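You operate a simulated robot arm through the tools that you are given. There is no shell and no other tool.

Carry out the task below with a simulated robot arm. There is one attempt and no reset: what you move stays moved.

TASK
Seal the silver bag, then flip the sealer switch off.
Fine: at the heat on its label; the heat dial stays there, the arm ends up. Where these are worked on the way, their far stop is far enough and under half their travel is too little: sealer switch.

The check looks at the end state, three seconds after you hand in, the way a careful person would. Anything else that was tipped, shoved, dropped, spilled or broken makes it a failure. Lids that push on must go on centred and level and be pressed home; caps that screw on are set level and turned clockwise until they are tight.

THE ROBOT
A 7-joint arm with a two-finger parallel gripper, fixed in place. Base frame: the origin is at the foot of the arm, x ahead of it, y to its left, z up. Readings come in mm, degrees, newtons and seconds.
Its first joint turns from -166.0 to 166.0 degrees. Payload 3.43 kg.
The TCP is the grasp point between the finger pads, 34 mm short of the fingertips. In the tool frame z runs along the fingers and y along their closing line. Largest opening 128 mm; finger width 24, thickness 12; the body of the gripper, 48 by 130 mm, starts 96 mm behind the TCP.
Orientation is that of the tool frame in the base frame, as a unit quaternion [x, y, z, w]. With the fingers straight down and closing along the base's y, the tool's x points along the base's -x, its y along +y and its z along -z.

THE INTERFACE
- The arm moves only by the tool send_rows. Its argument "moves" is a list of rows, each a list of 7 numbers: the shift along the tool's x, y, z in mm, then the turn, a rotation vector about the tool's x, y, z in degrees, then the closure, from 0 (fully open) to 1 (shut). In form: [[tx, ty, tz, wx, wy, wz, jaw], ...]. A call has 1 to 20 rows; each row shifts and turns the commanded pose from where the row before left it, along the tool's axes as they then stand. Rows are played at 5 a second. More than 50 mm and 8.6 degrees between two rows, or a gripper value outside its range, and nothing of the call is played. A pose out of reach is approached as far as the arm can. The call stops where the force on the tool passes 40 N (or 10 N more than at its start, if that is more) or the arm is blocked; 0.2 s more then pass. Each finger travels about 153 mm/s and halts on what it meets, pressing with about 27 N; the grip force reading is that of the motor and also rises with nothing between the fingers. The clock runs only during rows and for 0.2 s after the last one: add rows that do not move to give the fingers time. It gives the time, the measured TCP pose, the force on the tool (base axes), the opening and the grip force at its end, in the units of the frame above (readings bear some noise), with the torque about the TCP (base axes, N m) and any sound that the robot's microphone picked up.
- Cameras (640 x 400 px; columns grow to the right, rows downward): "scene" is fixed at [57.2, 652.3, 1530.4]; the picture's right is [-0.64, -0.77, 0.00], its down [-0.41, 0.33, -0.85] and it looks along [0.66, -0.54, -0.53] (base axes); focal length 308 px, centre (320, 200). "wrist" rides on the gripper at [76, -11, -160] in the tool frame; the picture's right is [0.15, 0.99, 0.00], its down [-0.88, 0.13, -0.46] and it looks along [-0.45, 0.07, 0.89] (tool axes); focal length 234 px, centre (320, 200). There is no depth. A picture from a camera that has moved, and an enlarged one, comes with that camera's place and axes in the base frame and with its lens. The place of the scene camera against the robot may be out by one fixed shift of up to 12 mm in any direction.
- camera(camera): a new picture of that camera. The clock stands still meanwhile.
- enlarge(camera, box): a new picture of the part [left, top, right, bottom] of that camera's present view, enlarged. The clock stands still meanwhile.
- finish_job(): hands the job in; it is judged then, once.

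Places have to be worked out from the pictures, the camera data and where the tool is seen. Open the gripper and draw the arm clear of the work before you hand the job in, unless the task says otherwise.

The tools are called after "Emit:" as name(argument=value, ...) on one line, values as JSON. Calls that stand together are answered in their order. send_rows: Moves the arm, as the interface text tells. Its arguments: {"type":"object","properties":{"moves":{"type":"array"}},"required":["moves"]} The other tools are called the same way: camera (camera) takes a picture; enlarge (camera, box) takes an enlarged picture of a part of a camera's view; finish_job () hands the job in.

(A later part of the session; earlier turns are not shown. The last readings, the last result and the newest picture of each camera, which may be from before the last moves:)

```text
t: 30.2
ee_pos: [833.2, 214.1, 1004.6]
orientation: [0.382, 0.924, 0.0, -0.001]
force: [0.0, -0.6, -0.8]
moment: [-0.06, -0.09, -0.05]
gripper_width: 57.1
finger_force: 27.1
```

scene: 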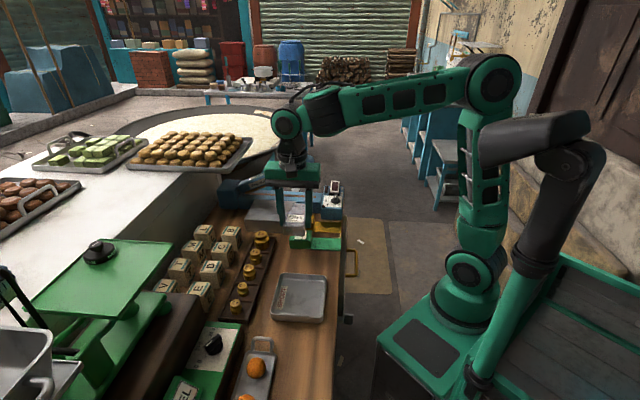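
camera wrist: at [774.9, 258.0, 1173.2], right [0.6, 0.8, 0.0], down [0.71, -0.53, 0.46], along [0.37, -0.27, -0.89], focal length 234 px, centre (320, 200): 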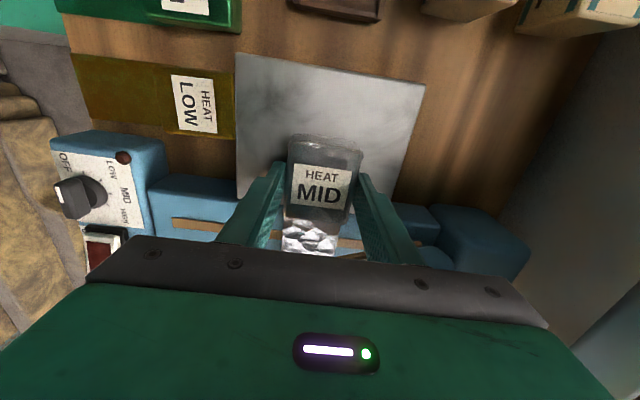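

Contact is just relieved at 1004.6. I open the fingers to about 80 mm in small steps.

Emit:
send_rows(moves=[[0, 0, 0, 0, 0, 0, 0.55], [0, 0, 0, 0, 0, 0, 0.52], [0, 0, 0, 0, 0, 0, 0.48], [0, 0, 0, 0, 0, 0, 0.42], [0, 0, 0, 0, 0, 0, 0.37], [0, 0, 0, 0, 0, 0, 0.37]])

Emit:
enlarge(camera="scene", box=[240, 165, 320, 225])

Emit:
enlarge(camera="wrist", box=[220, 100, 420, 260])

```text
t: 31.6
ee_pos: [835.2, 213.1, 1005.1]
orientation: [0.383, 0.924, 0.001, 0.0]
force: [0.5, 0.4, -0.5]
moment: [0.03, 0.04, 0.08]
gripper_width: 80.8
finger_force: 0.1
```

```text
6.67 times, centred on (280, 195) of scene
camera zoom: at [57.2, 652.3, 1530.4], right [-0.64, -0.77, 0.0], down [-0.41, 0.33, -0.85], along [0.66, -0.54, -0.53], focal length 2054 px, centre (587, 233)
```

zoom: 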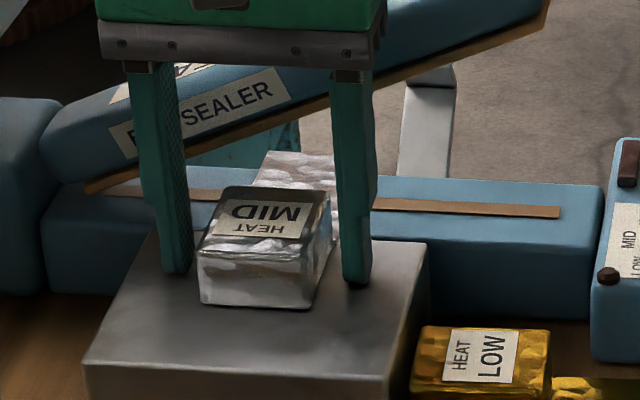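

```text
2.50 times, centred on (320, 180) of wrist
camera zoom: at [773.4, 258.0, 1165.1], right [0.6, 0.8, 0.0], down [0.71, -0.53, 0.46], along [0.37, -0.27, -0.89], focal length 585 px, centre (320, 250)
```

zoom: 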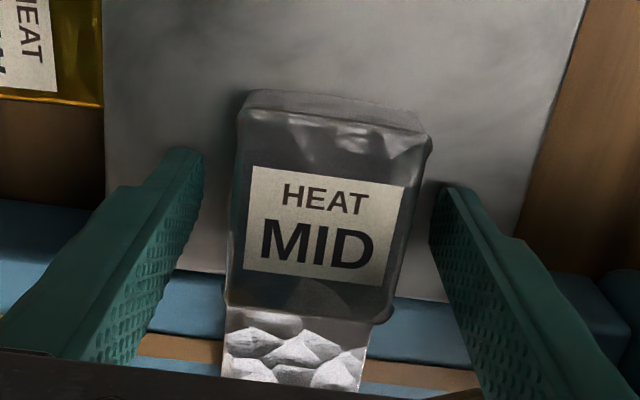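

The bag rests on the block with its tail across the strip, untouched by the fingers. I raise straight up 90 mm and back off toward +b, away from the raised arm.

Emit:
send_rows(moves=[[0, 0, -10, 0, 0, 0, 0.37], [0, 0, -20, 0, 0, 0, 0.37], [0, 0, -30, 0, 0, 0, 0.37], [0, 0, -30, 0, 0, 0, 0.37], [30, 0, 0, 0, 0, 0, 0.37], [40, 0, 0, 0, 0, 0, 0.37], [0, 0, -30, 0, 0, 0, 0.37], [0, 0, -30, 0, 0, 0, 0.37], [0, 0, 0, 0, 0, 0, 0.37], [0, 0, 0, 0, 0, 0, 0.37]])

Emit:
camera(camera="scene")

Emit:
enlarge(camera="scene", box=[220, 150, 350, 240])

Emit:
camera(camera="wrist")

```text
t: 33.8
ee_pos: [783.8, 262.2, 1153.2]
orientation: [0.384, 0.924, 0.001, 0.0]
force: [0.3, -0.1, -0.2]
moment: [0.01, 0.02, 0.02]
gripper_width: 80.6
finger_force: 0.1
```

```text
taken
```

scene: 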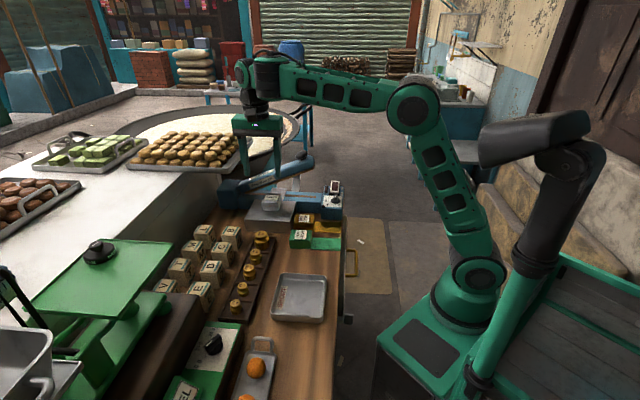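

```text
4.44 times, centred on (285, 195) of scene
camera zoom: at [57.2, 652.3, 1530.4], right [-0.64, -0.77, 0.0], down [-0.41, 0.33, -0.85], along [0.66, -0.54, -0.53], focal length 1369 px, centre (476, 222)
```

zoom: 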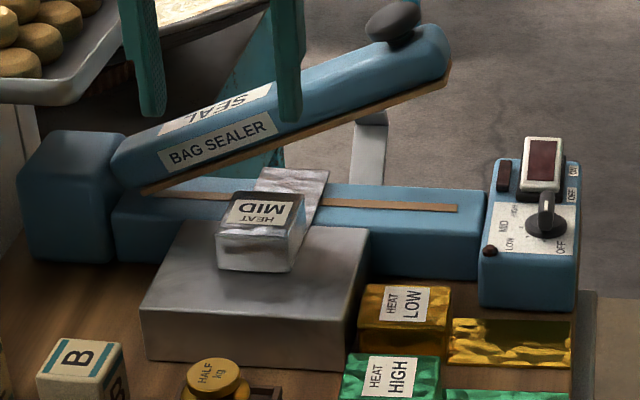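

```text
taken
camera wrist: at [722.4, 306.9, 1314.8], right [0.6, 0.8, 0.0], down [0.71, -0.53, 0.45], along [0.37, -0.27, -0.89], focal length 234 px, centre (320, 200)
```

wrist: 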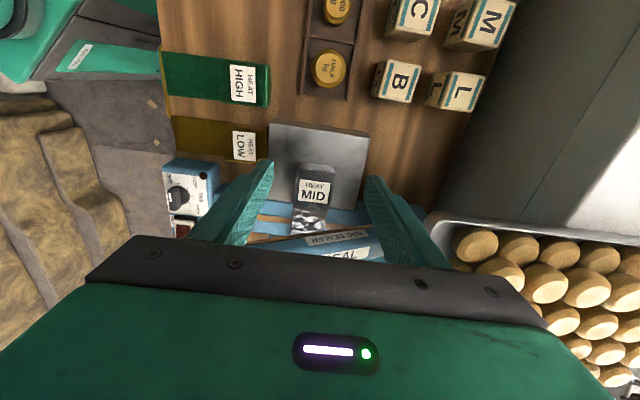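

The bag lies well on the block with the tail under the arm across the strip. Next I go over to the dial (estimated (720, 28), handle top z≈990): first along the bench at this height, then toward the dial.

Emit:
send_rows(moves=[[0, -42, 0, 0, 0, 0, 0.5], [0, -42, 0, 0, 0, 0, 0.5], [0, -42, 0, 0, 0, 0, 0.5], [0, -42, 0, 0, 0, 0, 0.5], [0, -42, 0, 0, 0, 0, 0.5], [-40, 0, 0, 0, 0, 0, 0.5], [-40, 0, 0, 0, 0, 0, 0.5], [-40, 0, 0, 0, 0, 0, 0.5], [0, 0, 0, 0, 0, 0, 0.5], [0, 0, 0, 0, 0, 0, 0.5]])

Emit:
camera(camera="wrist")

Emit:
enlarge(camera="wrist", box=[230, 80, 410, 240])

Emit:
camera(camera="scene")

```text
t: 36.0
ee_pos: [722.4, 30.2, 1156.2]
orientation: [0.384, 0.923, -0.001, -0.001]
force: [-0.4, 0.0, -0.5]
moment: [0.01, 0.0, 0.01]
gripper_width: 63.8
finger_force: 0.2
```

```text
taken
camera wrist: at [660.4, 75.9, 1315.7], right [0.6, 0.8, 0.0], down [0.71, -0.53, 0.46], along [0.37, -0.27, -0.89], focal length 234 px, centre (320, 200)
```

wrist: 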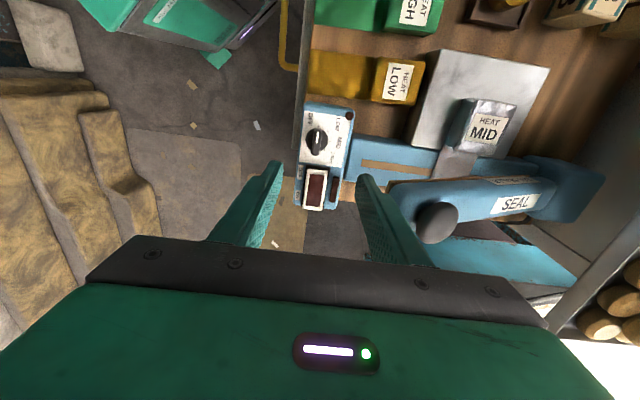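

```text
2.50 times, centred on (320, 160) of wrist
camera zoom: at [660.4, 75.9, 1315.7], right [0.6, 0.8, 0.0], down [0.71, -0.53, 0.46], along [0.37, -0.27, -0.89], focal length 585 px, centre (320, 300)
```

zoom: 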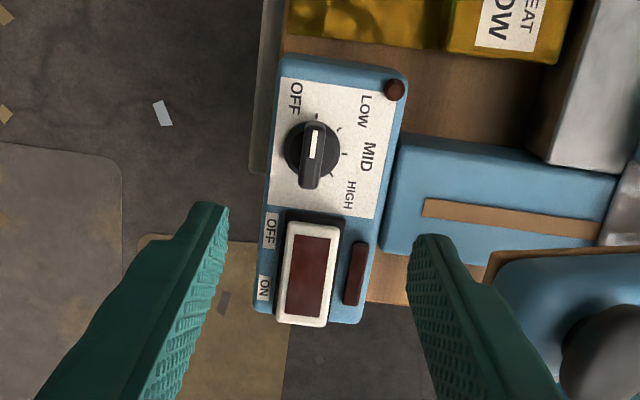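

```text
taken
```

scene: 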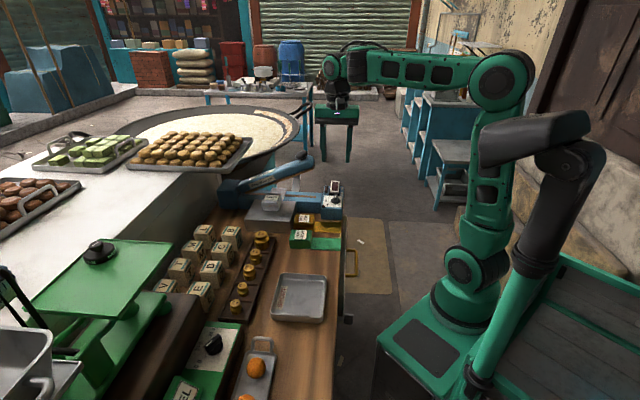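

Clear top view: the dial handle centre is about 4 mm to -a of the TCP. I correct that, come down to z≈1040 with ~50 mm opening, and check again.

Emit:
send_rows(moves=[[-0.7, -3.9, 0, 0, 0, 0, 0.6], [0, 0, 30, 0, 0, 0, 0.6], [0, 0, 30, 0, 0, 0, 0.6], [0, 0, 30, 0, 0, 0, 0.6], [0, 0, 25, 0, 0, 0, 0.6], [0, 0, 0, 0, 0, 0, 0.6], [0, 0, 0, 0, 0, 0, 0.6]])

Emit:
camera(camera="wrist")

Emit:
enlarge(camera="wrist", box=[240, 100, 400, 240])

Emit:
enlarge(camera="scene", box=[290, 150, 370, 220])

```text
t: 37.6
ee_pos: [718.1, 26.2, 1038.6]
orientation: [0.384, 0.923, 0.001, -0.001]
force: [0.5, 0.9, 0.4]
moment: [0.02, -0.01, 0.01]
gripper_width: 51.4
finger_force: 0.0
```

```text
taken
camera wrist: at [657.1, 70.1, 1198.4], right [0.6, 0.8, 0.0], down [0.71, -0.53, 0.46], along [0.37, -0.27, -0.89], focal length 234 px, centre (320, 200)
```

wrist: 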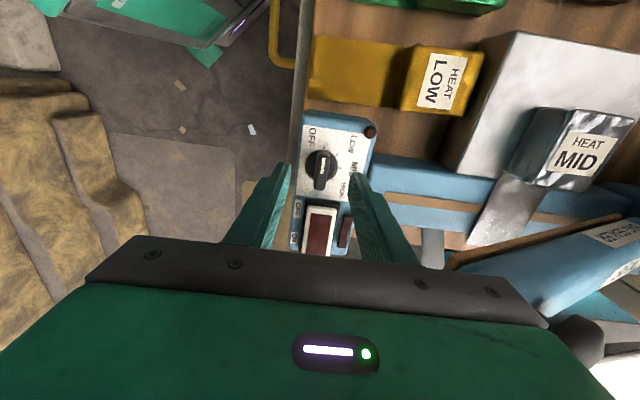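

```text
2.86 times, centred on (320, 170) of wrist
camera zoom: at [657.1, 70.1, 1198.4], right [0.6, 0.8, 0.0], down [0.71, -0.53, 0.46], along [0.37, -0.27, -0.89], focal length 669 px, centre (320, 286)
```

zoom: 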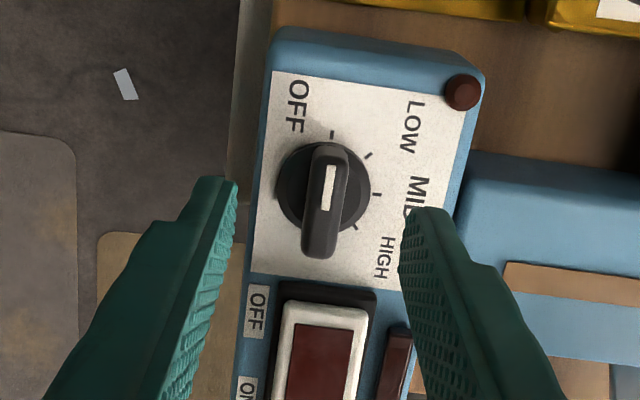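

```text
5.71 times, centred on (330, 185) of scene
camera zoom: at [57.2, 652.3, 1530.4], right [-0.64, -0.77, 0.0], down [-0.41, 0.33, -0.85], along [0.66, -0.54, -0.53], focal length 1761 px, centre (263, 286)
```

zoom: 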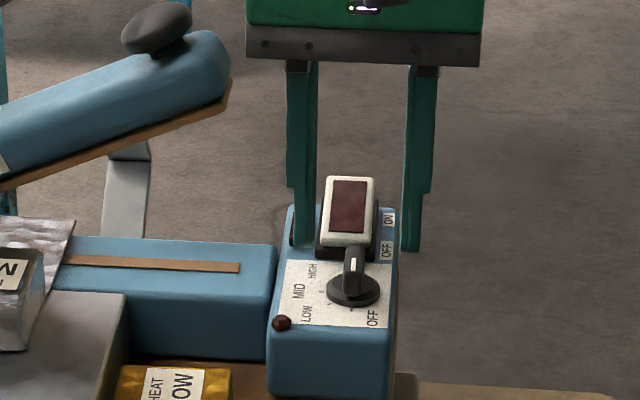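

The handle centre is about 1 mm to +a of the TCP. I shift that, lower to z≈1016 (tips ≈ 982, just below the handle top), watching for contact.

Emit:
send_rows(moves=[[0, 1.2, 6, 0, 0, 0, 0.6], [0, 0, 6, 0, 0, 0, 0.6], [0, 0, 6, 0, 0, 0, 0.6], [0, 0, 5, 0, 0, 0, 0.6], [0, 0, 0, 0, 0, 0, 0.6]])

Emit:
enlarge(camera="scene", box=[310, 170, 360, 215])

Emit:
enlarge(camera="wrist", box=[240, 100, 400, 240])

```text
t: 38.8
ee_pos: [720.2, 24.9, 1016.0]
orientation: [0.384, 0.923, 0.002, 0.0]
force: [-0.6, -0.2, 0.0]
moment: [0.01, -0.02, 0.0]
gripper_width: 51.1
finger_force: 0.0
```

```text
8.89 times, centred on (335, 192) of scene
camera zoom: at [57.2, 652.3, 1530.4], right [-0.64, -0.77, 0.0], down [-0.41, 0.33, -0.85], along [0.66, -0.54, -0.53], focal length 2739 px, centre (187, 267)
```

zoom: 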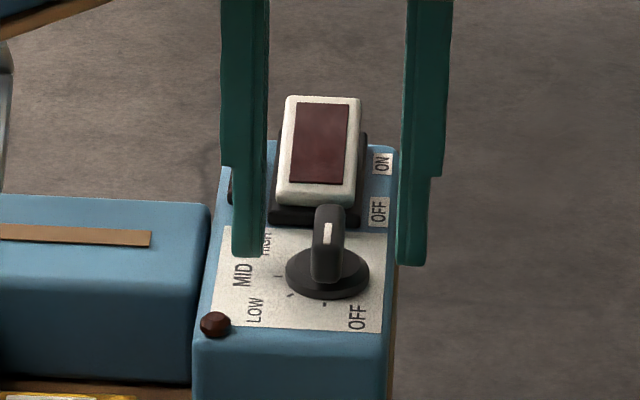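

```text
2.86 times, centred on (320, 170) of wrist
camera zoom: at [657.7, 70.7, 1175.5], right [0.6, 0.8, 0.0], down [0.71, -0.53, 0.45], along [0.37, -0.27, -0.89], focal length 669 px, centre (320, 286)
```

zoom: 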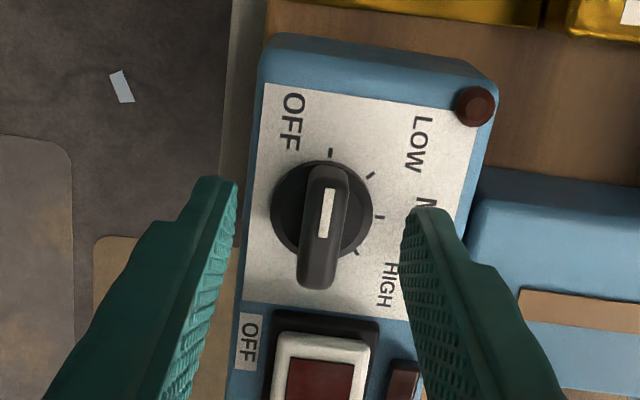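

Fingertips overlap the handle by about 10 mm and are well above the disc. I lower 3 mm more and close on the handle.

Emit:
send_rows(moves=[[0, 0, 3, 0, 0, 0, 0.6], [0, 0, 0, 0, 0, 0, 0.75], [0, 0, 0, 0, 0, 0, 0.85], [0, 0, 0, 0, 0, 0, 0.95], [0, 0, 0, 0, 0, 0, 0.95], [0, 0, 0, 0, 0, 0, 0.95]])

Emit:
enlarge(camera="scene", box=[310, 170, 360, 215])

Emit:
enlarge(camera="wrist", box=[240, 100, 400, 240])

```text
t: 40.2
ee_pos: [719.8, 26.7, 1010.8]
orientation: [0.383, 0.924, 0.001, -0.001]
force: [0.7, 1.4, 1.1]
moment: [0.03, 0.1, -0.01]
gripper_width: 11.4
finger_force: 45.3
```

```text
8.89 times, centred on (335, 192) of scene
camera zoom: at [57.2, 652.3, 1530.4], right [-0.64, -0.77, 0.0], down [-0.41, 0.33, -0.85], along [0.66, -0.54, -0.53], focal length 2739 px, centre (187, 267)
```

zoom: 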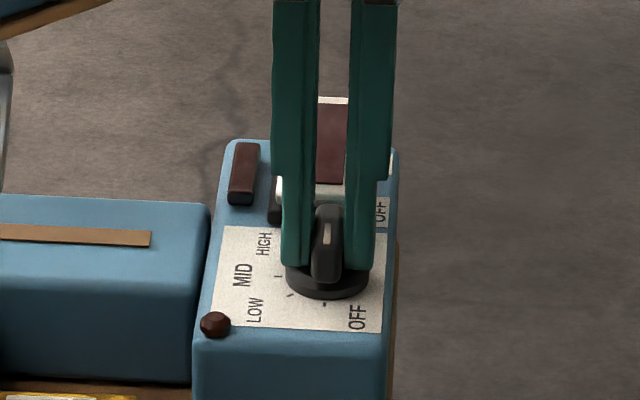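

```text
2.86 times, centred on (320, 170) of wrist
camera zoom: at [658.1, 71.0, 1172.7], right [0.6, 0.8, 0.0], down [0.71, -0.53, 0.45], along [0.37, -0.27, -0.89], focal length 669 px, centre (320, 286)
```

zoom: 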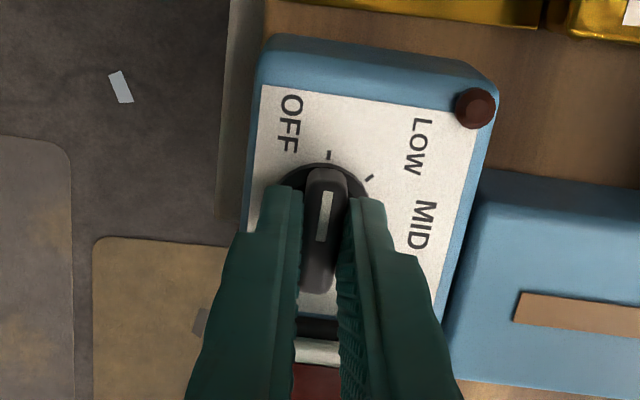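

The handle is gripped (11.4 mm). I turn it clockwise seen from above, first about 49°, and check the clearance of the wrist camera to the raised lever.

Emit:
send_rows(moves=[[0, 0, 0, 0, 0, 8.18, 0.95], [0, 0, 0, 0, 0, 8.18, 0.95], [0, 0, 0, 0, 0, 8.18, 0.95], [0, 0, 0, 0, 0, 8.18, 0.95], [0, 0, 0, 0, 0, 8.18, 0.95], [0, 0, 0, 0, 0, 8.18, 0.95], [0, 0, 0, 0, 0, 0, 0.95]])

Emit:
enlarge(camera="scene", box=[270, 120, 370, 220])

Emit:
camera(camera="wrist")

```text
t: 41.8
ee_pos: [721.1, 26.4, 1012.1]
orientation: [0.732, 0.681, 0.0, -0.001]
force: [-10.6, 5.7, -19.9]
moment: [0.88, 0.02, 0.0]
gripper_width: 11.6
finger_force: 45.3
```

```text
4.00 times, centred on (320, 170) of scene
camera zoom: at [57.2, 652.3, 1530.4], right [-0.64, -0.77, 0.0], down [-0.41, 0.33, -0.85], along [0.66, -0.54, -0.53], focal length 1232 px, centre (320, 320)
```

zoom: 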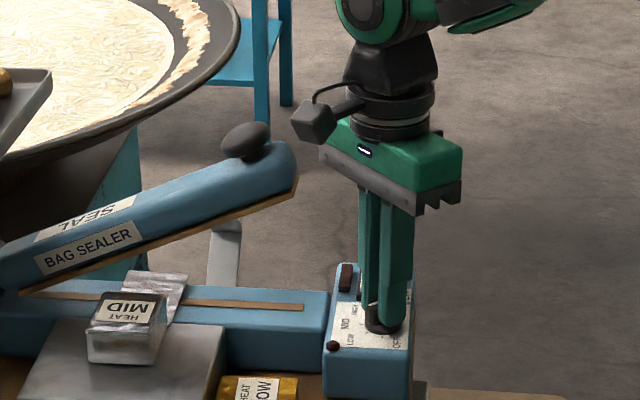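

```text
taken
camera wrist: at [714.4, 101.8, 1172.8], right [1.0, 0.07, 0.0], down [0.07, -0.89, 0.45], along [0.03, -0.45, -0.89], focal length 234 px, centre (320, 200)
```

wrist: 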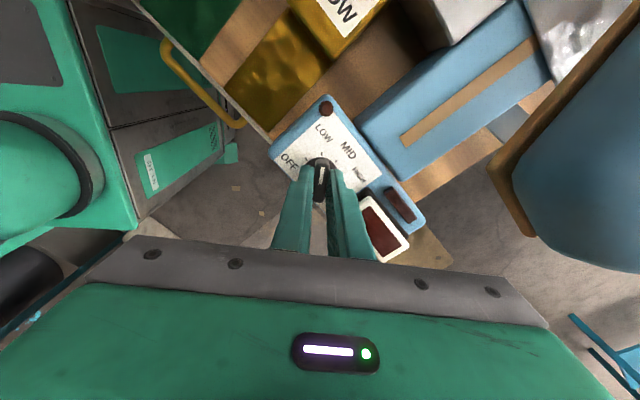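

The dial follows the grip. A ~23 N pull (mainly upward command against the grip) builds, so I continue the turn while easing the command down slightly.

Emit:
send_rows(moves=[[0, 0, 0.8, 0, 0, 0, 0.95], [0, 0, 0.4, 0, 0, 8.18, 0.95], [0, 0, 0, 0, 0, 8.18, 0.95]])

```text
t: 42.6
ee_pos: [719.5, 26.7, 1012.4]
orientation: [0.822, 0.57, 0.001, 0.0]
force: [-15.3, 1.2, -2.4]
moment: [-0.75, 0.68, 0.04]
gripper_width: 11.9
finger_force: 44.8
```

Turned 65° so far with a side force of 15 N along -x; I give way about 1 mm that way and finish the remaining ~24.5°.

Emit:
send_rows(moves=[[-0.3, -0.9, 0, 0, 0, 0, 0.95], [0, 0, 0, 0, 0, 8.18, 0.95], [0, 0, 0, 0, 0, 8.18, 0.95], [0, 0, 0, 0, 0, 8.1, 0.95], [0, 0, 0, 0, 0, 0, 0.95]])

Emit:
enlarge(camera="scene", box=[270, 120, 370, 220])

Emit:
enlarge(camera="wrist", box=[240, 90, 400, 240])

```text
t: 43.8
ee_pos: [719.1, 25.9, 1013.4]
orientation: [0.924, 0.383, 0.001, -0.001]
force: [7.1, -2.9, 6.9]
moment: [-0.65, 0.5, 0.01]
gripper_width: 11.9
finger_force: 44.8
```

```text
4.00 times, centred on (320, 170) of scene
camera zoom: at [57.2, 652.3, 1530.4], right [-0.64, -0.77, 0.0], down [-0.41, 0.33, -0.85], along [0.66, -0.54, -0.53], focal length 1232 px, centre (320, 320)
```

zoom: 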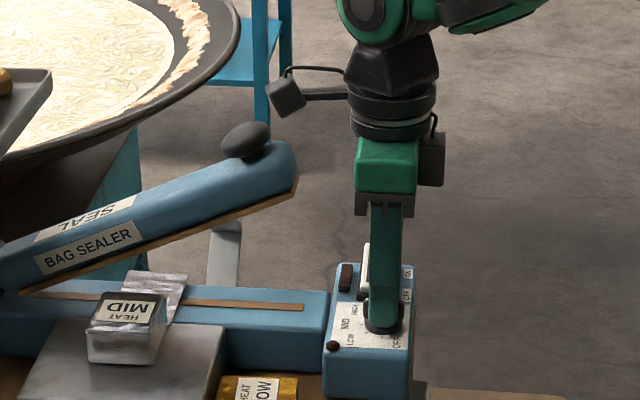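

```text
2.67 times, centred on (320, 165) of wrist
camera zoom: at [765.0, 86.7, 1172.9], right [0.8, -0.6, 0.0], down [-0.53, -0.71, 0.45], along [-0.27, -0.36, -0.89], focal length 624 px, centre (320, 293)
```

zoom: 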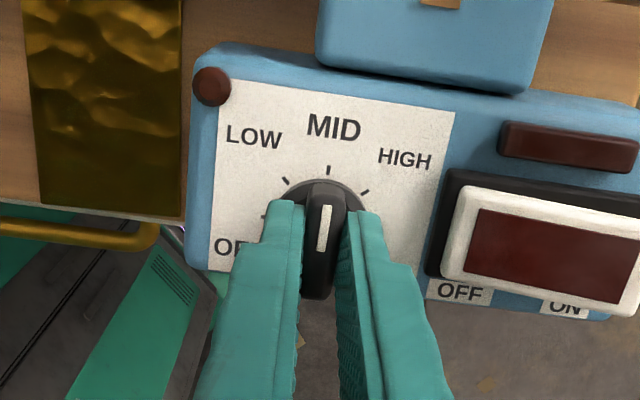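

The pointer lines up with the MID tick. I open the fingers slightly (to ~28 mm, clear of the switch) and rise.

Emit:
send_rows(moves=[[0, 0, 0, 0, 0, 0, 0.88], [0, 0, 0, 0, 0, 0, 0.82], [0, 0, 0, 0, 0, 0, 0.78], [0, 0, 0, 0, 0, 0, 0.78]])

Emit:
enlarge(camera="wrist", box=[240, 90, 400, 240])

```text
t: 44.8
ee_pos: [718.3, 26.2, 1013.8]
orientation: [0.924, 0.382, 0.0, 0.0]
force: [-0.9, 2.2, 5.4]
moment: [0.0, -0.04, 0.02]
gripper_width: 26.9
finger_force: 0.1
```

```text
2.67 times, centred on (320, 165) of wrist
camera zoom: at [764.1, 87.2, 1172.4], right [0.8, -0.6, 0.0], down [-0.53, -0.72, 0.45], along [-0.27, -0.36, -0.89], focal length 624 px, centre (320, 293)
```

zoom: 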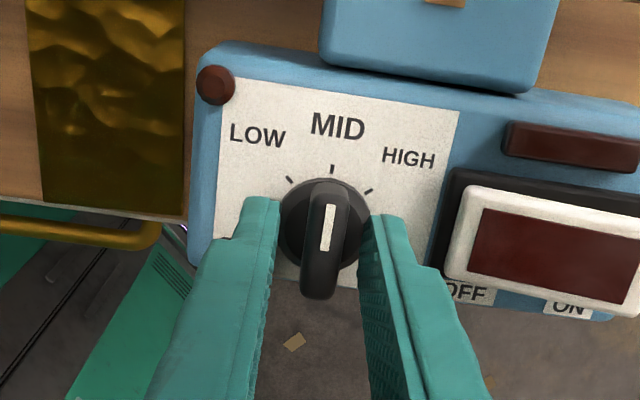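

The handle is parallel to the box edge and points at MID. I rise 70 mm and re-open a view of the switch.

Emit:
send_rows(moves=[[0, 0, -10, 0, 0, 0, 0.78], [0, 0, -20, 0, 0, 0, 0.78], [0, 0, -20, 0, 0, 0, 0.78], [0, 0, -20, 0, 0, 0, 0.78], [0, 0, -20, 0, 0, 0, 0.78], [0, 0, 0, 0, 0, 0, 1], [0, 0, 0, 0, 0, 0, 1]])

Emit:
camera(camera="wrist")

Emit:
enlarge(camera="wrist", box=[240, 90, 480, 240])

Emit:
enlarge(camera="scene", box=[310, 170, 360, 220])

```text
t: 46.4
ee_pos: [719.3, 25.9, 1102.4]
orientation: [0.924, 0.383, 0.001, 0.0]
force: [-0.2, -0.1, 0.2]
moment: [-0.03, -0.02, 0.01]
gripper_width: 0.0
finger_force: 27.1
```

```text
taken
camera wrist: at [765.7, 86.0, 1262.9], right [0.8, -0.6, 0.0], down [-0.53, -0.72, 0.45], along [-0.27, -0.37, -0.89], focal length 234 px, centre (320, 200)
```

wrist: 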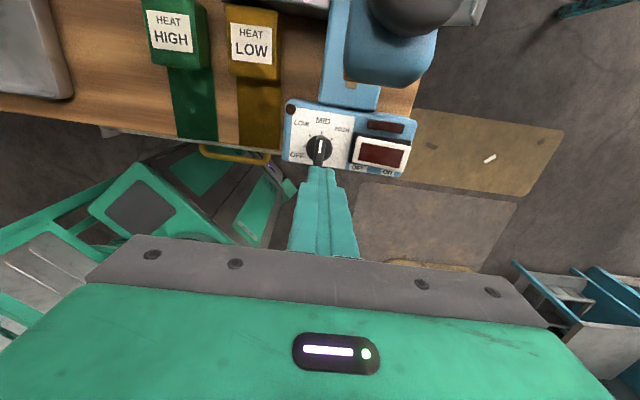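

```text
2.67 times, centred on (360, 165) of wrist
camera zoom: at [765.7, 86.0, 1262.9], right [0.8, -0.6, 0.0], down [-0.53, -0.72, 0.45], along [-0.27, -0.37, -0.89], focal length 624 px, centre (213, 293)
```

zoom: 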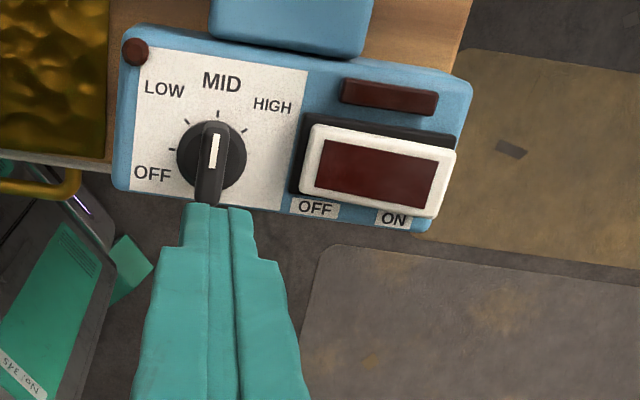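

```text
8.00 times, centred on (335, 195) of scene
camera zoom: at [57.2, 652.3, 1530.4], right [-0.64, -0.77, 0.0], down [-0.41, 0.33, -0.85], along [0.66, -0.54, -0.53], focal length 2465 px, centre (200, 240)
```

zoom: 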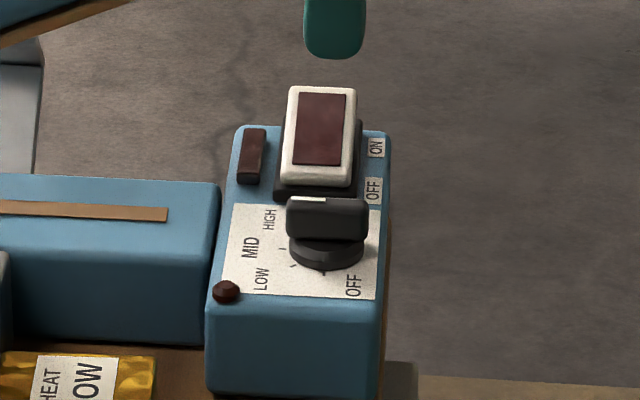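

Dial is at MID and lamps are dark, with the rocker's ON end raised (z≈990 at its far end; OFF end ≈ 977), so the switch is off. I move with closed fingers above the ON end and descend to about 15 mm above it.

Emit:
send_rows(moves=[[2.3, 33, 0, 0, 0, 0, 1], [3, 33, 0, 0, 0, 0, 1], [3, 34, 0, 0, 0, 0, 1], [0, 0, 20, 0, 0, 0, 1], [0, 0, 20, 0, 0, 0, 1], [0, 0, 20, 0, 0, 0, 1], [0, 0, 0, 0, 0, 0, 1], [0, 0, 0, 0, 0, 0, 1]])

Emit:
enlarge(camera="wrist", box=[220, 80, 420, 220])

Emit:
enlarge(camera="scene", box=[300, 150, 370, 220])

```text
t: 48.2
ee_pos: [793.9, -38.0, 1041.4]
orientation: [0.924, 0.382, 0.0, 0.0]
force: [0.8, 1.0, 0.3]
moment: [-0.01, -0.05, -0.01]
gripper_width: 0.0
finger_force: 27.1
```

```text
2.86 times, centred on (320, 150) of wrist
camera zoom: at [840.4, 23.1, 1202.5], right [0.8, -0.6, 0.0], down [-0.53, -0.72, 0.46], along [-0.27, -0.37, -0.89], focal length 669 px, centre (320, 343)
```

zoom: 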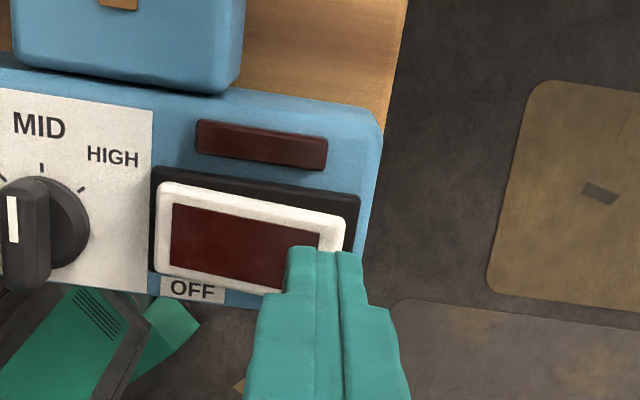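

```text
5.71 times, centred on (335, 185) of scene
camera zoom: at [57.2, 652.3, 1530.4], right [-0.64, -0.77, 0.0], down [-0.41, 0.33, -0.85], along [0.66, -0.54, -0.53], focal length 1761 px, centre (234, 286)
```

zoom: 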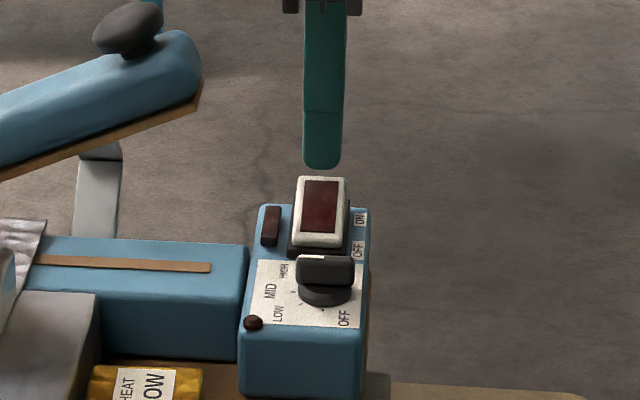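

The tip is above the ON end, about 17 mm up. I shift 3 mm toward +a and press down in small steps.

Emit:
send_rows(moves=[[3, 0, 5, 0, 0, 0, 1], [0, 0, 5, 0, 0, 0, 1], [0, 0, 4, 0, 0, 0, 1], [0, 0, 3, 0, 0, 0, 1], [0, 0, 2, 0, 0, 0, 1], [0, 0, 2, 0, 0, 0, 1], [0, 0, 2, 0, 0, 0, 1], [0, 0, 0, 0, 0, 0, 1]])

Emit:
enlarge(camera="scene", box=[310, 160, 360, 215])

Emit:
enlarge(camera="wrist", box=[220, 80, 420, 220])

```text
t: 50.1
ee_pos: [785.7, -35.5, 1030.7]
orientation: [0.923, 0.383, 0.009, 0.003]
force: [1.2, -0.4, -1.8]
moment: [0.01, 0.16, 0.02]
gripper_width: 0.1
finger_force: 27.3
stopped in row 8: the force on the tool passed its limit at 42 N (the readings are from after the stop); the commanded pose is now the measured one
```

```text
7.27 times, centred on (335, 188) of scene
camera zoom: at [57.2, 652.3, 1530.4], right [-0.64, -0.77, 0.0], down [-0.41, 0.33, -0.85], along [0.66, -0.54, -0.53], focal length 2241 px, centre (211, 291)
```

zoom: 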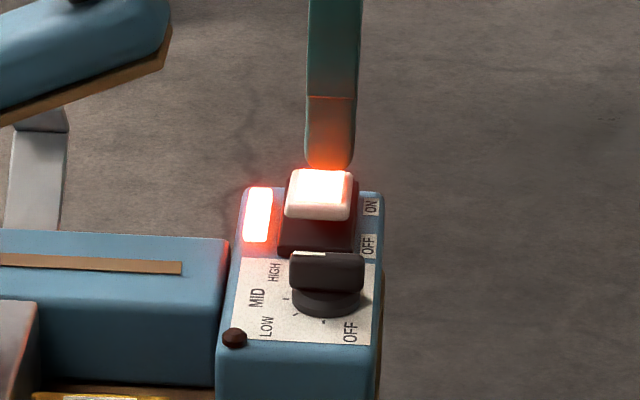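

```text
2.86 times, centred on (320, 150) of wrist
camera zoom: at [829.0, 25.5, 1191.7], right [0.8, -0.59, 0.01], down [-0.54, -0.72, 0.45], along [-0.26, -0.37, -0.89], focal length 669 px, centre (320, 343)
```

zoom: 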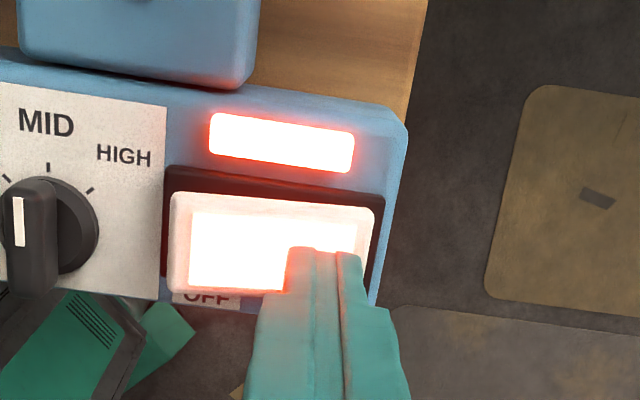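

The switch is on: rocker and lamp glow. The arm again recoiled about 12 mm up after the stop; I re-level the tool, rise to z≈1200 and move above the raised sealer arm, between knob and hinge.

Emit:
send_rows(moves=[[0, 0, -10, 0.76, -0.76, 0, 1], [0, 0, -40, 0, 0, 0, 1], [0, 0, -40, 0, 0, 0, 1], [0, 0, -40, 0, 0, 0, 1], [0, 0, -40, 0, 0, 0, 1], [33, -13, 0, 0, 0, 0, 1], [33, -13, 0, 0, 0, 0, 1], [33, -13, 0, 0, 0, 0, 1], [33, -14, 0, 0, 0, 0, 1], [34, -14, 0, 0, 0, 0, 1], [0, 0, 0, 0, 0, 0, 1], [0, 0, 0, 0, 0, 0, 1]])

Emit:
camera(camera="wrist")

Emit:
enlarge(camera="scene", box=[210, 100, 360, 220])

```text
t: 52.7
ee_pos: [855.2, 128.5, 1200.7]
orientation: [0.924, 0.383, 0.0, 0.0]
force: [-0.1, 0.3, 1.3]
moment: [-0.02, 0.03, 0.0]
gripper_width: 0.1
finger_force: 26.7
```

```text
taken
camera wrist: at [901.4, 188.8, 1360.6], right [0.8, -0.6, 0.0], down [-0.53, -0.72, 0.46], along [-0.27, -0.36, -0.89], focal length 234 px, centre (320, 200)
```

wrist: 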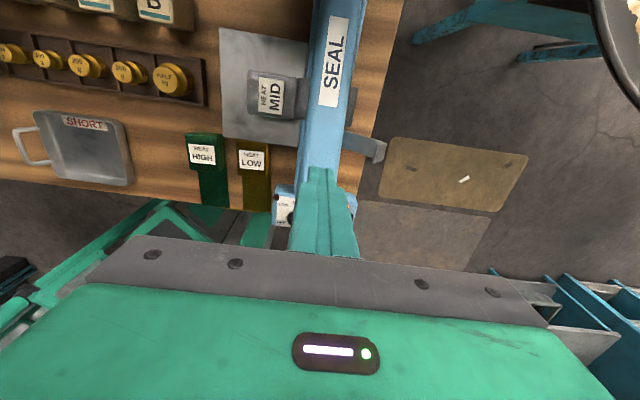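

```text
3.33 times, centred on (285, 160) of scene
camera zoom: at [57.2, 652.3, 1530.4], right [-0.64, -0.77, 0.0], down [-0.41, 0.33, -0.85], along [0.66, -0.54, -0.53], focal length 1027 px, centre (437, 333)
```

zoom: 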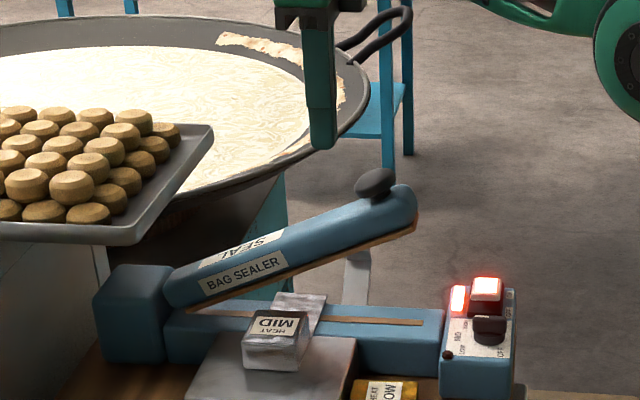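

The tip is centred over the sealer arm (between knob and bag label). I come down toward the arm's top surface, expecting contact near TCP z≈1140.

Emit:
send_rows(moves=[[0, 0, 15, 0, 0, 0, 1], [0, 0, 15, 0, 0, 0, 1], [0, 0, 8, 0, 0, 0, 1], [0, 0, 4, 0, 0, 0, 1], [0, 0, 4, 0, 0, 0, 1], [0, 0, 0, 0, 0, 0, 1]])

Emit:
enlarge(camera="scene", box=[210, 100, 360, 220])

```text
t: 54.1
ee_pos: [856.8, 128.7, 1154.6]
orientation: [0.924, 0.383, 0.0, 0.0]
force: [1.1, 0.6, 0.2]
moment: [-0.01, 0.0, -0.04]
gripper_width: 0.0
finger_force: 27.4
```

```text
3.33 times, centred on (285, 160) of scene
camera zoom: at [57.2, 652.3, 1530.4], right [-0.64, -0.77, 0.0], down [-0.41, 0.33, -0.85], along [0.66, -0.54, -0.53], focal length 1027 px, centre (437, 333)
```

zoom: 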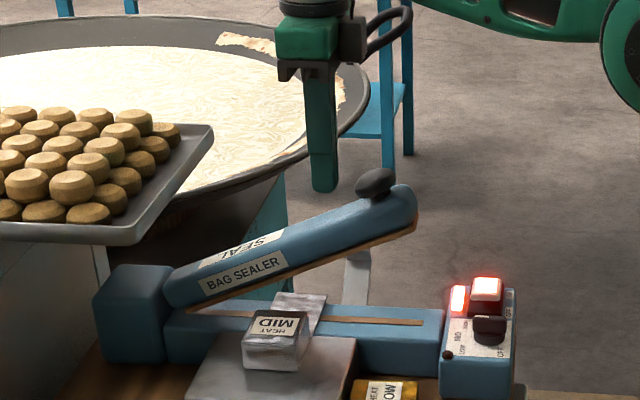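

The tip is roughly 15 mm above the arm. I continue down in 4 mm steps.

Emit:
send_rows(moves=[[0, 0, 4, 0, 0, 0, 1], [0, 0, 4, 0, 0, 0, 1], [0, 0, 4, 0, 0, 0, 1], [0, 0, 4, 0, 0, 0, 1], [0, 0, 4, 0, 0, 0, 1]])

Emit:
enlarge(camera="scene", box=[210, 100, 360, 220])

```text
t: 55.3
ee_pos: [856.9, 129.1, 1135.5]
orientation: [0.924, 0.383, -0.001, 0.0]
force: [0.8, 0.4, 0.2]
moment: [0.0, -0.04, -0.01]
gripper_width: 0.0
finger_force: 27.0
```

```text
3.33 times, centred on (285, 160) of scene
camera zoom: at [57.2, 652.3, 1530.4], right [-0.64, -0.77, 0.0], down [-0.41, 0.33, -0.85], along [0.66, -0.54, -0.53], focal length 1027 px, centre (437, 333)
```

zoom: 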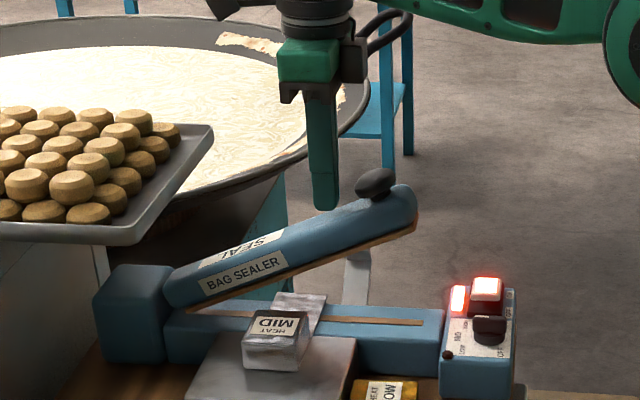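

Nearly at the arm. I continue down in 3 mm steps, checking the resistance.

Emit:
send_rows(moves=[[0, 0, 3, 0, 0, 0, 1], [0, 0, 3, 0, 0, 0, 1], [0, 0, 3, 0, 0, 0, 1], [0, 0, 3, 0, 0, 0, 1], [0, 0, 3, 0, 0, 0, 1]])

Emit:
enlarge(camera="scene", box=[210, 120, 360, 220])

```text
t: 56.5
ee_pos: [856.4, 129.4, 1120.6]
orientation: [0.924, 0.383, -0.001, -0.001]
force: [0.3, -0.4, 1.7]
moment: [-0.02, 0.03, 0.02]
gripper_width: 0.3
finger_force: 27.4
```

```text
4.00 times, centred on (285, 170) of scene
camera zoom: at [57.2, 652.3, 1530.4], right [-0.64, -0.77, 0.0], down [-0.41, 0.33, -0.85], along [0.66, -0.54, -0.53], focal length 1232 px, centre (460, 320)
```

zoom: 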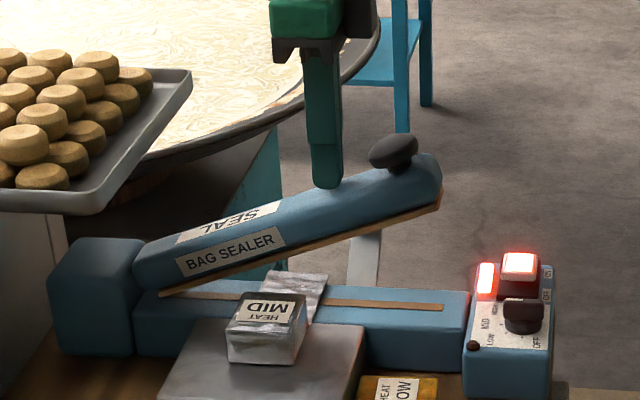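

The sealer arm is moving down with little resistance (~2 N). I keep pressing down 4 mm a row, watching the load.

Emit:
send_rows(moves=[[0, 0, 4, 0, 0, 0, 1], [0, 0, 4, 0, 0, 0, 1], [0, 0, 4, 0, 0, 0, 1], [0, 0, 4, 0, 0, 0, 1], [0, 0, 4, 0, 0, 0, 1], [0, 0, 4, 0, 0, 0, 1], [0, 0, 4, 0, 0, 0, 1], [0, 0, 4, 0, 0, 0, 1], [0, 0, 4, 0, 0, 0, 1], [0, 0, 4, 0, 0, 0, 1]])

Emit:
enlarge(camera="scene", box=[210, 120, 360, 220])

```text
t: 58.7
ee_pos: [857.3, 129.4, 1081.0]
orientation: [0.923, 0.384, -0.001, 0.0]
force: [0.8, -1.6, 2.4]
moment: [-0.07, 0.03, 0.01]
gripper_width: 0.0
finger_force: 26.6
```

```text
4.00 times, centred on (285, 170) of scene
camera zoom: at [57.2, 652.3, 1530.4], right [-0.64, -0.77, 0.0], down [-0.41, 0.33, -0.85], along [0.66, -0.54, -0.53], focal length 1232 px, centre (460, 320)
```

zoom: 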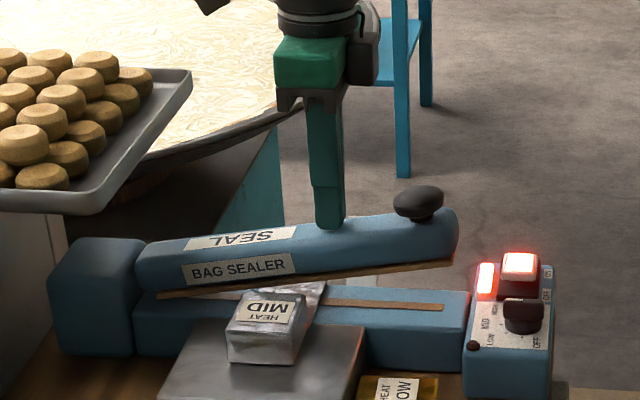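

The arm is close to closing, bag undisturbed. I continue 20 mm and then slow down.

Emit:
send_rows(moves=[[0, 0, 4, 0, 0, 0, 1], [0, 0, 4, 0, 0, 0, 1], [0, 0, 4, 0, 0, 0, 1], [0, 0, 3, 0, 0, 0, 1], [0, 0, 2, 0, 0, 0, 1], [0, 0, 2, 0, 0, 0, 1], [0, 0, 0, 0, 0, 0, 1]])

Emit:
enlarge(camera="scene", box=[210, 120, 360, 220])

```text
t: 60.3
ee_pos: [856.5, 130.1, 1062.9]
orientation: [0.924, 0.383, -0.001, 0.001]
force: [0.8, -0.3, 2.4]
moment: [0.0, -0.01, -0.03]
gripper_width: 0.2
finger_force: 27.0
```

```text
4.00 times, centred on (285, 170) of scene
camera zoom: at [57.2, 652.3, 1530.4], right [-0.64, -0.77, 0.0], down [-0.41, 0.33, -0.85], along [0.66, -0.54, -0.53], focal length 1232 px, centre (460, 320)
```

zoom: 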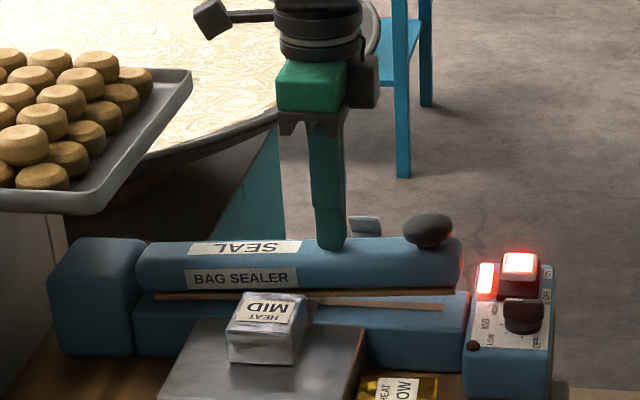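

The arm is almost closed. I press the last few mm in 1 mm steps.

Emit:
send_rows(moves=[[0, 0, 1.5, 0, 0, 0, 1], [0, 0, 1.5, 0, 0, 0, 1], [0, 0, 1, 0, 0, 0, 1], [0, 0, 1, 0, 0, 0, 1], [0, 0, 0, 0, 0, 0, 1]])

Emit:
enlarge(camera="scene", box=[210, 120, 360, 220])

```text
t: 61.5
ee_pos: [856.7, 129.6, 1056.6]
orientation: [0.924, 0.382, 0.0, -0.001]
force: [-0.2, -1.3, 3.0]
moment: [-0.04, -0.01, 0.01]
gripper_width: 0.1
finger_force: 26.9
```

```text
4.00 times, centred on (285, 170) of scene
camera zoom: at [57.2, 652.3, 1530.4], right [-0.64, -0.77, 0.0], down [-0.41, 0.33, -0.85], along [0.66, -0.54, -0.53], focal length 1232 px, centre (460, 320)
```

zoom: 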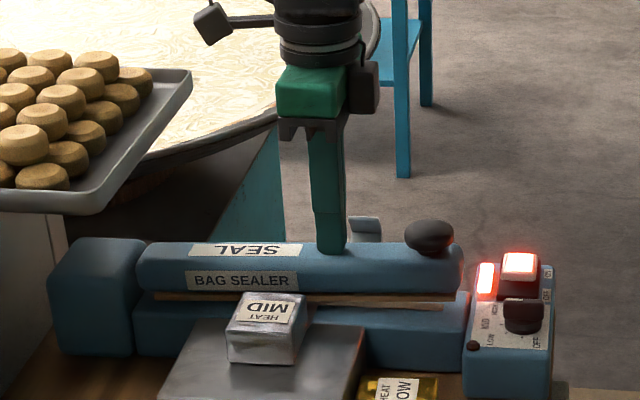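

Still light (3 N) with a thin gap left. I press on in 1 mm steps.

Emit:
send_rows(moves=[[0, 0, 1, 0, 0, 0, 1], [0, 0, 1, 0, 0, 0, 1], [0, 0, 1, 0, 0, 0, 1], [0, 0, 1, 0, 0, 0, 1], [0, 0, 0, 0, 0, 0, 1]])

Emit:
enlarge(camera="scene", box=[210, 120, 360, 220])

```text
t: 62.7
ee_pos: [857.3, 130.4, 1053.1]
orientation: [0.924, 0.384, -0.001, 0.001]
force: [-1.7, 0.5, 2.6]
moment: [-0.01, 0.03, 0.02]
gripper_width: 0.0
finger_force: 27.7
```

```text
4.00 times, centred on (285, 170) of scene
camera zoom: at [57.2, 652.3, 1530.4], right [-0.64, -0.77, 0.0], down [-0.41, 0.33, -0.85], along [0.66, -0.54, -0.53], focal length 1232 px, centre (460, 320)
```

zoom: 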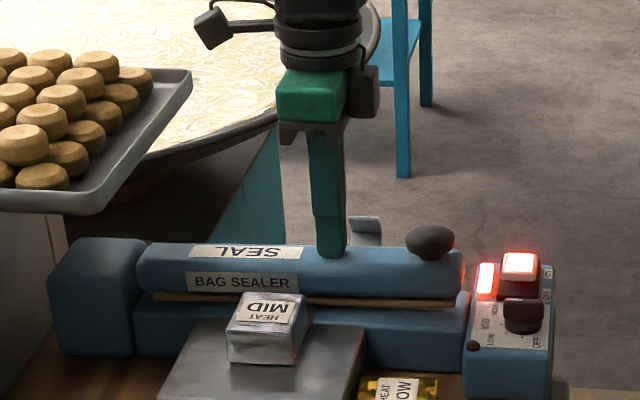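

Almost shut. I continue in sub-millimetre steps until the load rises.

Emit:
send_rows(moves=[[0, 0, 0.8, 0, 0, 0, 1], [0, 0, 0.8, 0, 0, 0, 1], [0, 0, 0.8, 0, 0, 0, 1]])

```text
t: 63.5
ee_pos: [857.8, 129.5, 1050.8]
orientation: [0.923, 0.384, -0.001, 0.0]
force: [-0.6, -1.5, 3.0]
moment: [-0.03, 0.05, -0.02]
gripper_width: 0.0
finger_force: 27.2
```

Emit:
send_rows(moves=[[0, 0, 0.8, 0, 0, 0, 1], [0, 0, 0.8, 0, 0, 0, 1], [0, 0, 0.8, 0, 0, 0, 1]])

Emit:
enlarge(camera="scene", box=[210, 150, 350, 220])

```text
t: 64.3
ee_pos: [858.0, 129.2, 1047.9]
orientation: [0.924, 0.382, -0.001, 0.0]
force: [-0.2, -1.1, 2.3]
moment: [-0.05, 0.04, -0.01]
gripper_width: 0.0
finger_force: 27.0
```

```text
4.57 times, centred on (280, 185) of scene
camera zoom: at [57.2, 652.3, 1530.4], right [-0.64, -0.77, 0.0], down [-0.41, 0.33, -0.85], along [0.66, -0.54, -0.53], focal length 1408 px, centre (503, 269)
```

zoom: 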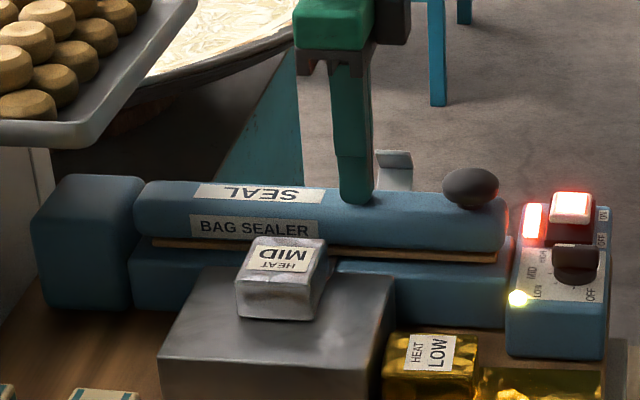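

The round lamp lit up (arm closed, sealing). I press a touch more and hold, watching the lamp and sound.

Emit:
send_rows(moves=[[0, 0, 0.7, 0, 0, 0, 1], [0, 0, 0, 0, 0, 0, 1]])

Emit:
enlarge(camera="scene", box=[300, 170, 350, 220])

```text
t: 64.9
ee_pos: [856.2, 129.8, 1048.5]
orientation: [0.924, 0.383, 0.0, 0.001]
force: [4.3, 0.4, 7.1]
moment: [0.12, -0.17, 0.01]
gripper_width: 0.1
finger_force: 26.9
```

```text
8.00 times, centred on (325, 195) of scene
camera zoom: at [57.2, 652.3, 1530.4], right [-0.64, -0.77, 0.0], down [-0.41, 0.33, -0.85], along [0.66, -0.54, -0.53], focal length 2465 px, centre (280, 240)
```

zoom: 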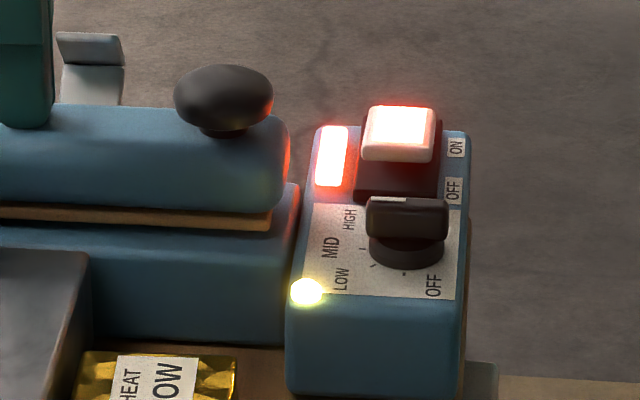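

The arm is fully down with about 7 N. I hold for about a second and a half and check the lamp and any sound.

Emit:
send_rows(moves=[[0, 0, 0.5, 0, 0, 0, 1], [0, 0, 0, 0, 0, 0, 1], [0, 0, 0, 0, 0, 0, 1], [0, 0, 0, 0, 0, 0, 1], [0, 0, 0, 0, 0, 0, 1], [0, 0, 0, 0, 0, 0, 1]])

Emit:
enlarge(camera="scene", box=[210, 150, 350, 220])

```text
t: 66.3
ee_pos: [856.9, 129.9, 1048.2]
orientation: [0.923, 0.384, -0.001, 0.0]
force: [14.6, 3.8, 26.5]
moment: [0.17, -0.51, -0.01]
gripper_width: 0.0
finger_force: 27.0
```

```text
4.57 times, centred on (280, 185) of scene
camera zoom: at [57.2, 652.3, 1530.4], right [-0.64, -0.77, 0.0], down [-0.41, 0.33, -0.85], along [0.66, -0.54, -0.53], focal length 1408 px, centre (503, 269)
```

zoom: 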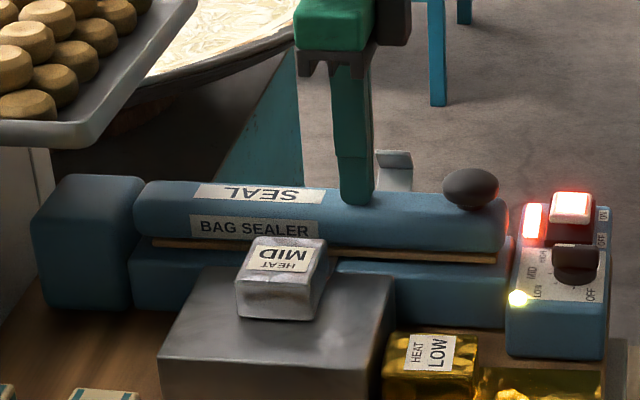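

Lamp still lit, pressing with ~30 N. I ease 0.5 mm and hold further in short steps.

Emit:
send_rows(moves=[[0, 0, -0.5, 0, 0, 0, 1], [0, 0, 0, 0, 0, 0, 1], [0, 0, 0, 0, 0, 0, 1], [0, 0, 0, 0, 0, 0, 1], [0, 0, 0, 0, 0, 0, 1]])

Emit:
enlarge(camera="scene", box=[300, 170, 350, 220])

```text
t: 67.5
ee_pos: [855.7, 129.1, 1047.3]
orientation: [0.924, 0.383, -0.001, 0.0]
force: [14.0, 1.4, 27.9]
moment: [0.14, -0.58, -0.04]
gripper_width: 0.0
finger_force: 27.3
```

```text
8.00 times, centred on (325, 195) of scene
camera zoom: at [57.2, 652.3, 1530.4], right [-0.64, -0.77, 0.0], down [-0.41, 0.33, -0.85], along [0.66, -0.54, -0.53], focal length 2465 px, centre (280, 240)
```

zoom: 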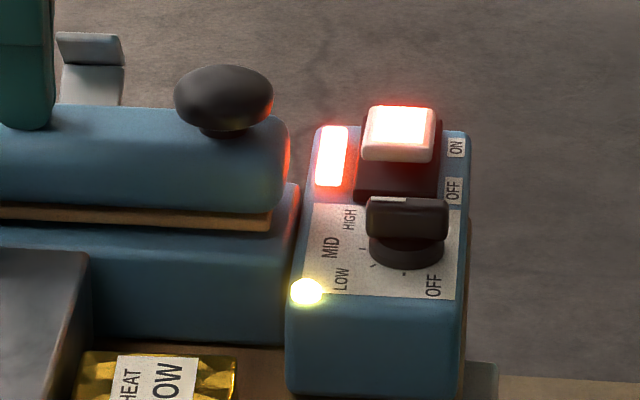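

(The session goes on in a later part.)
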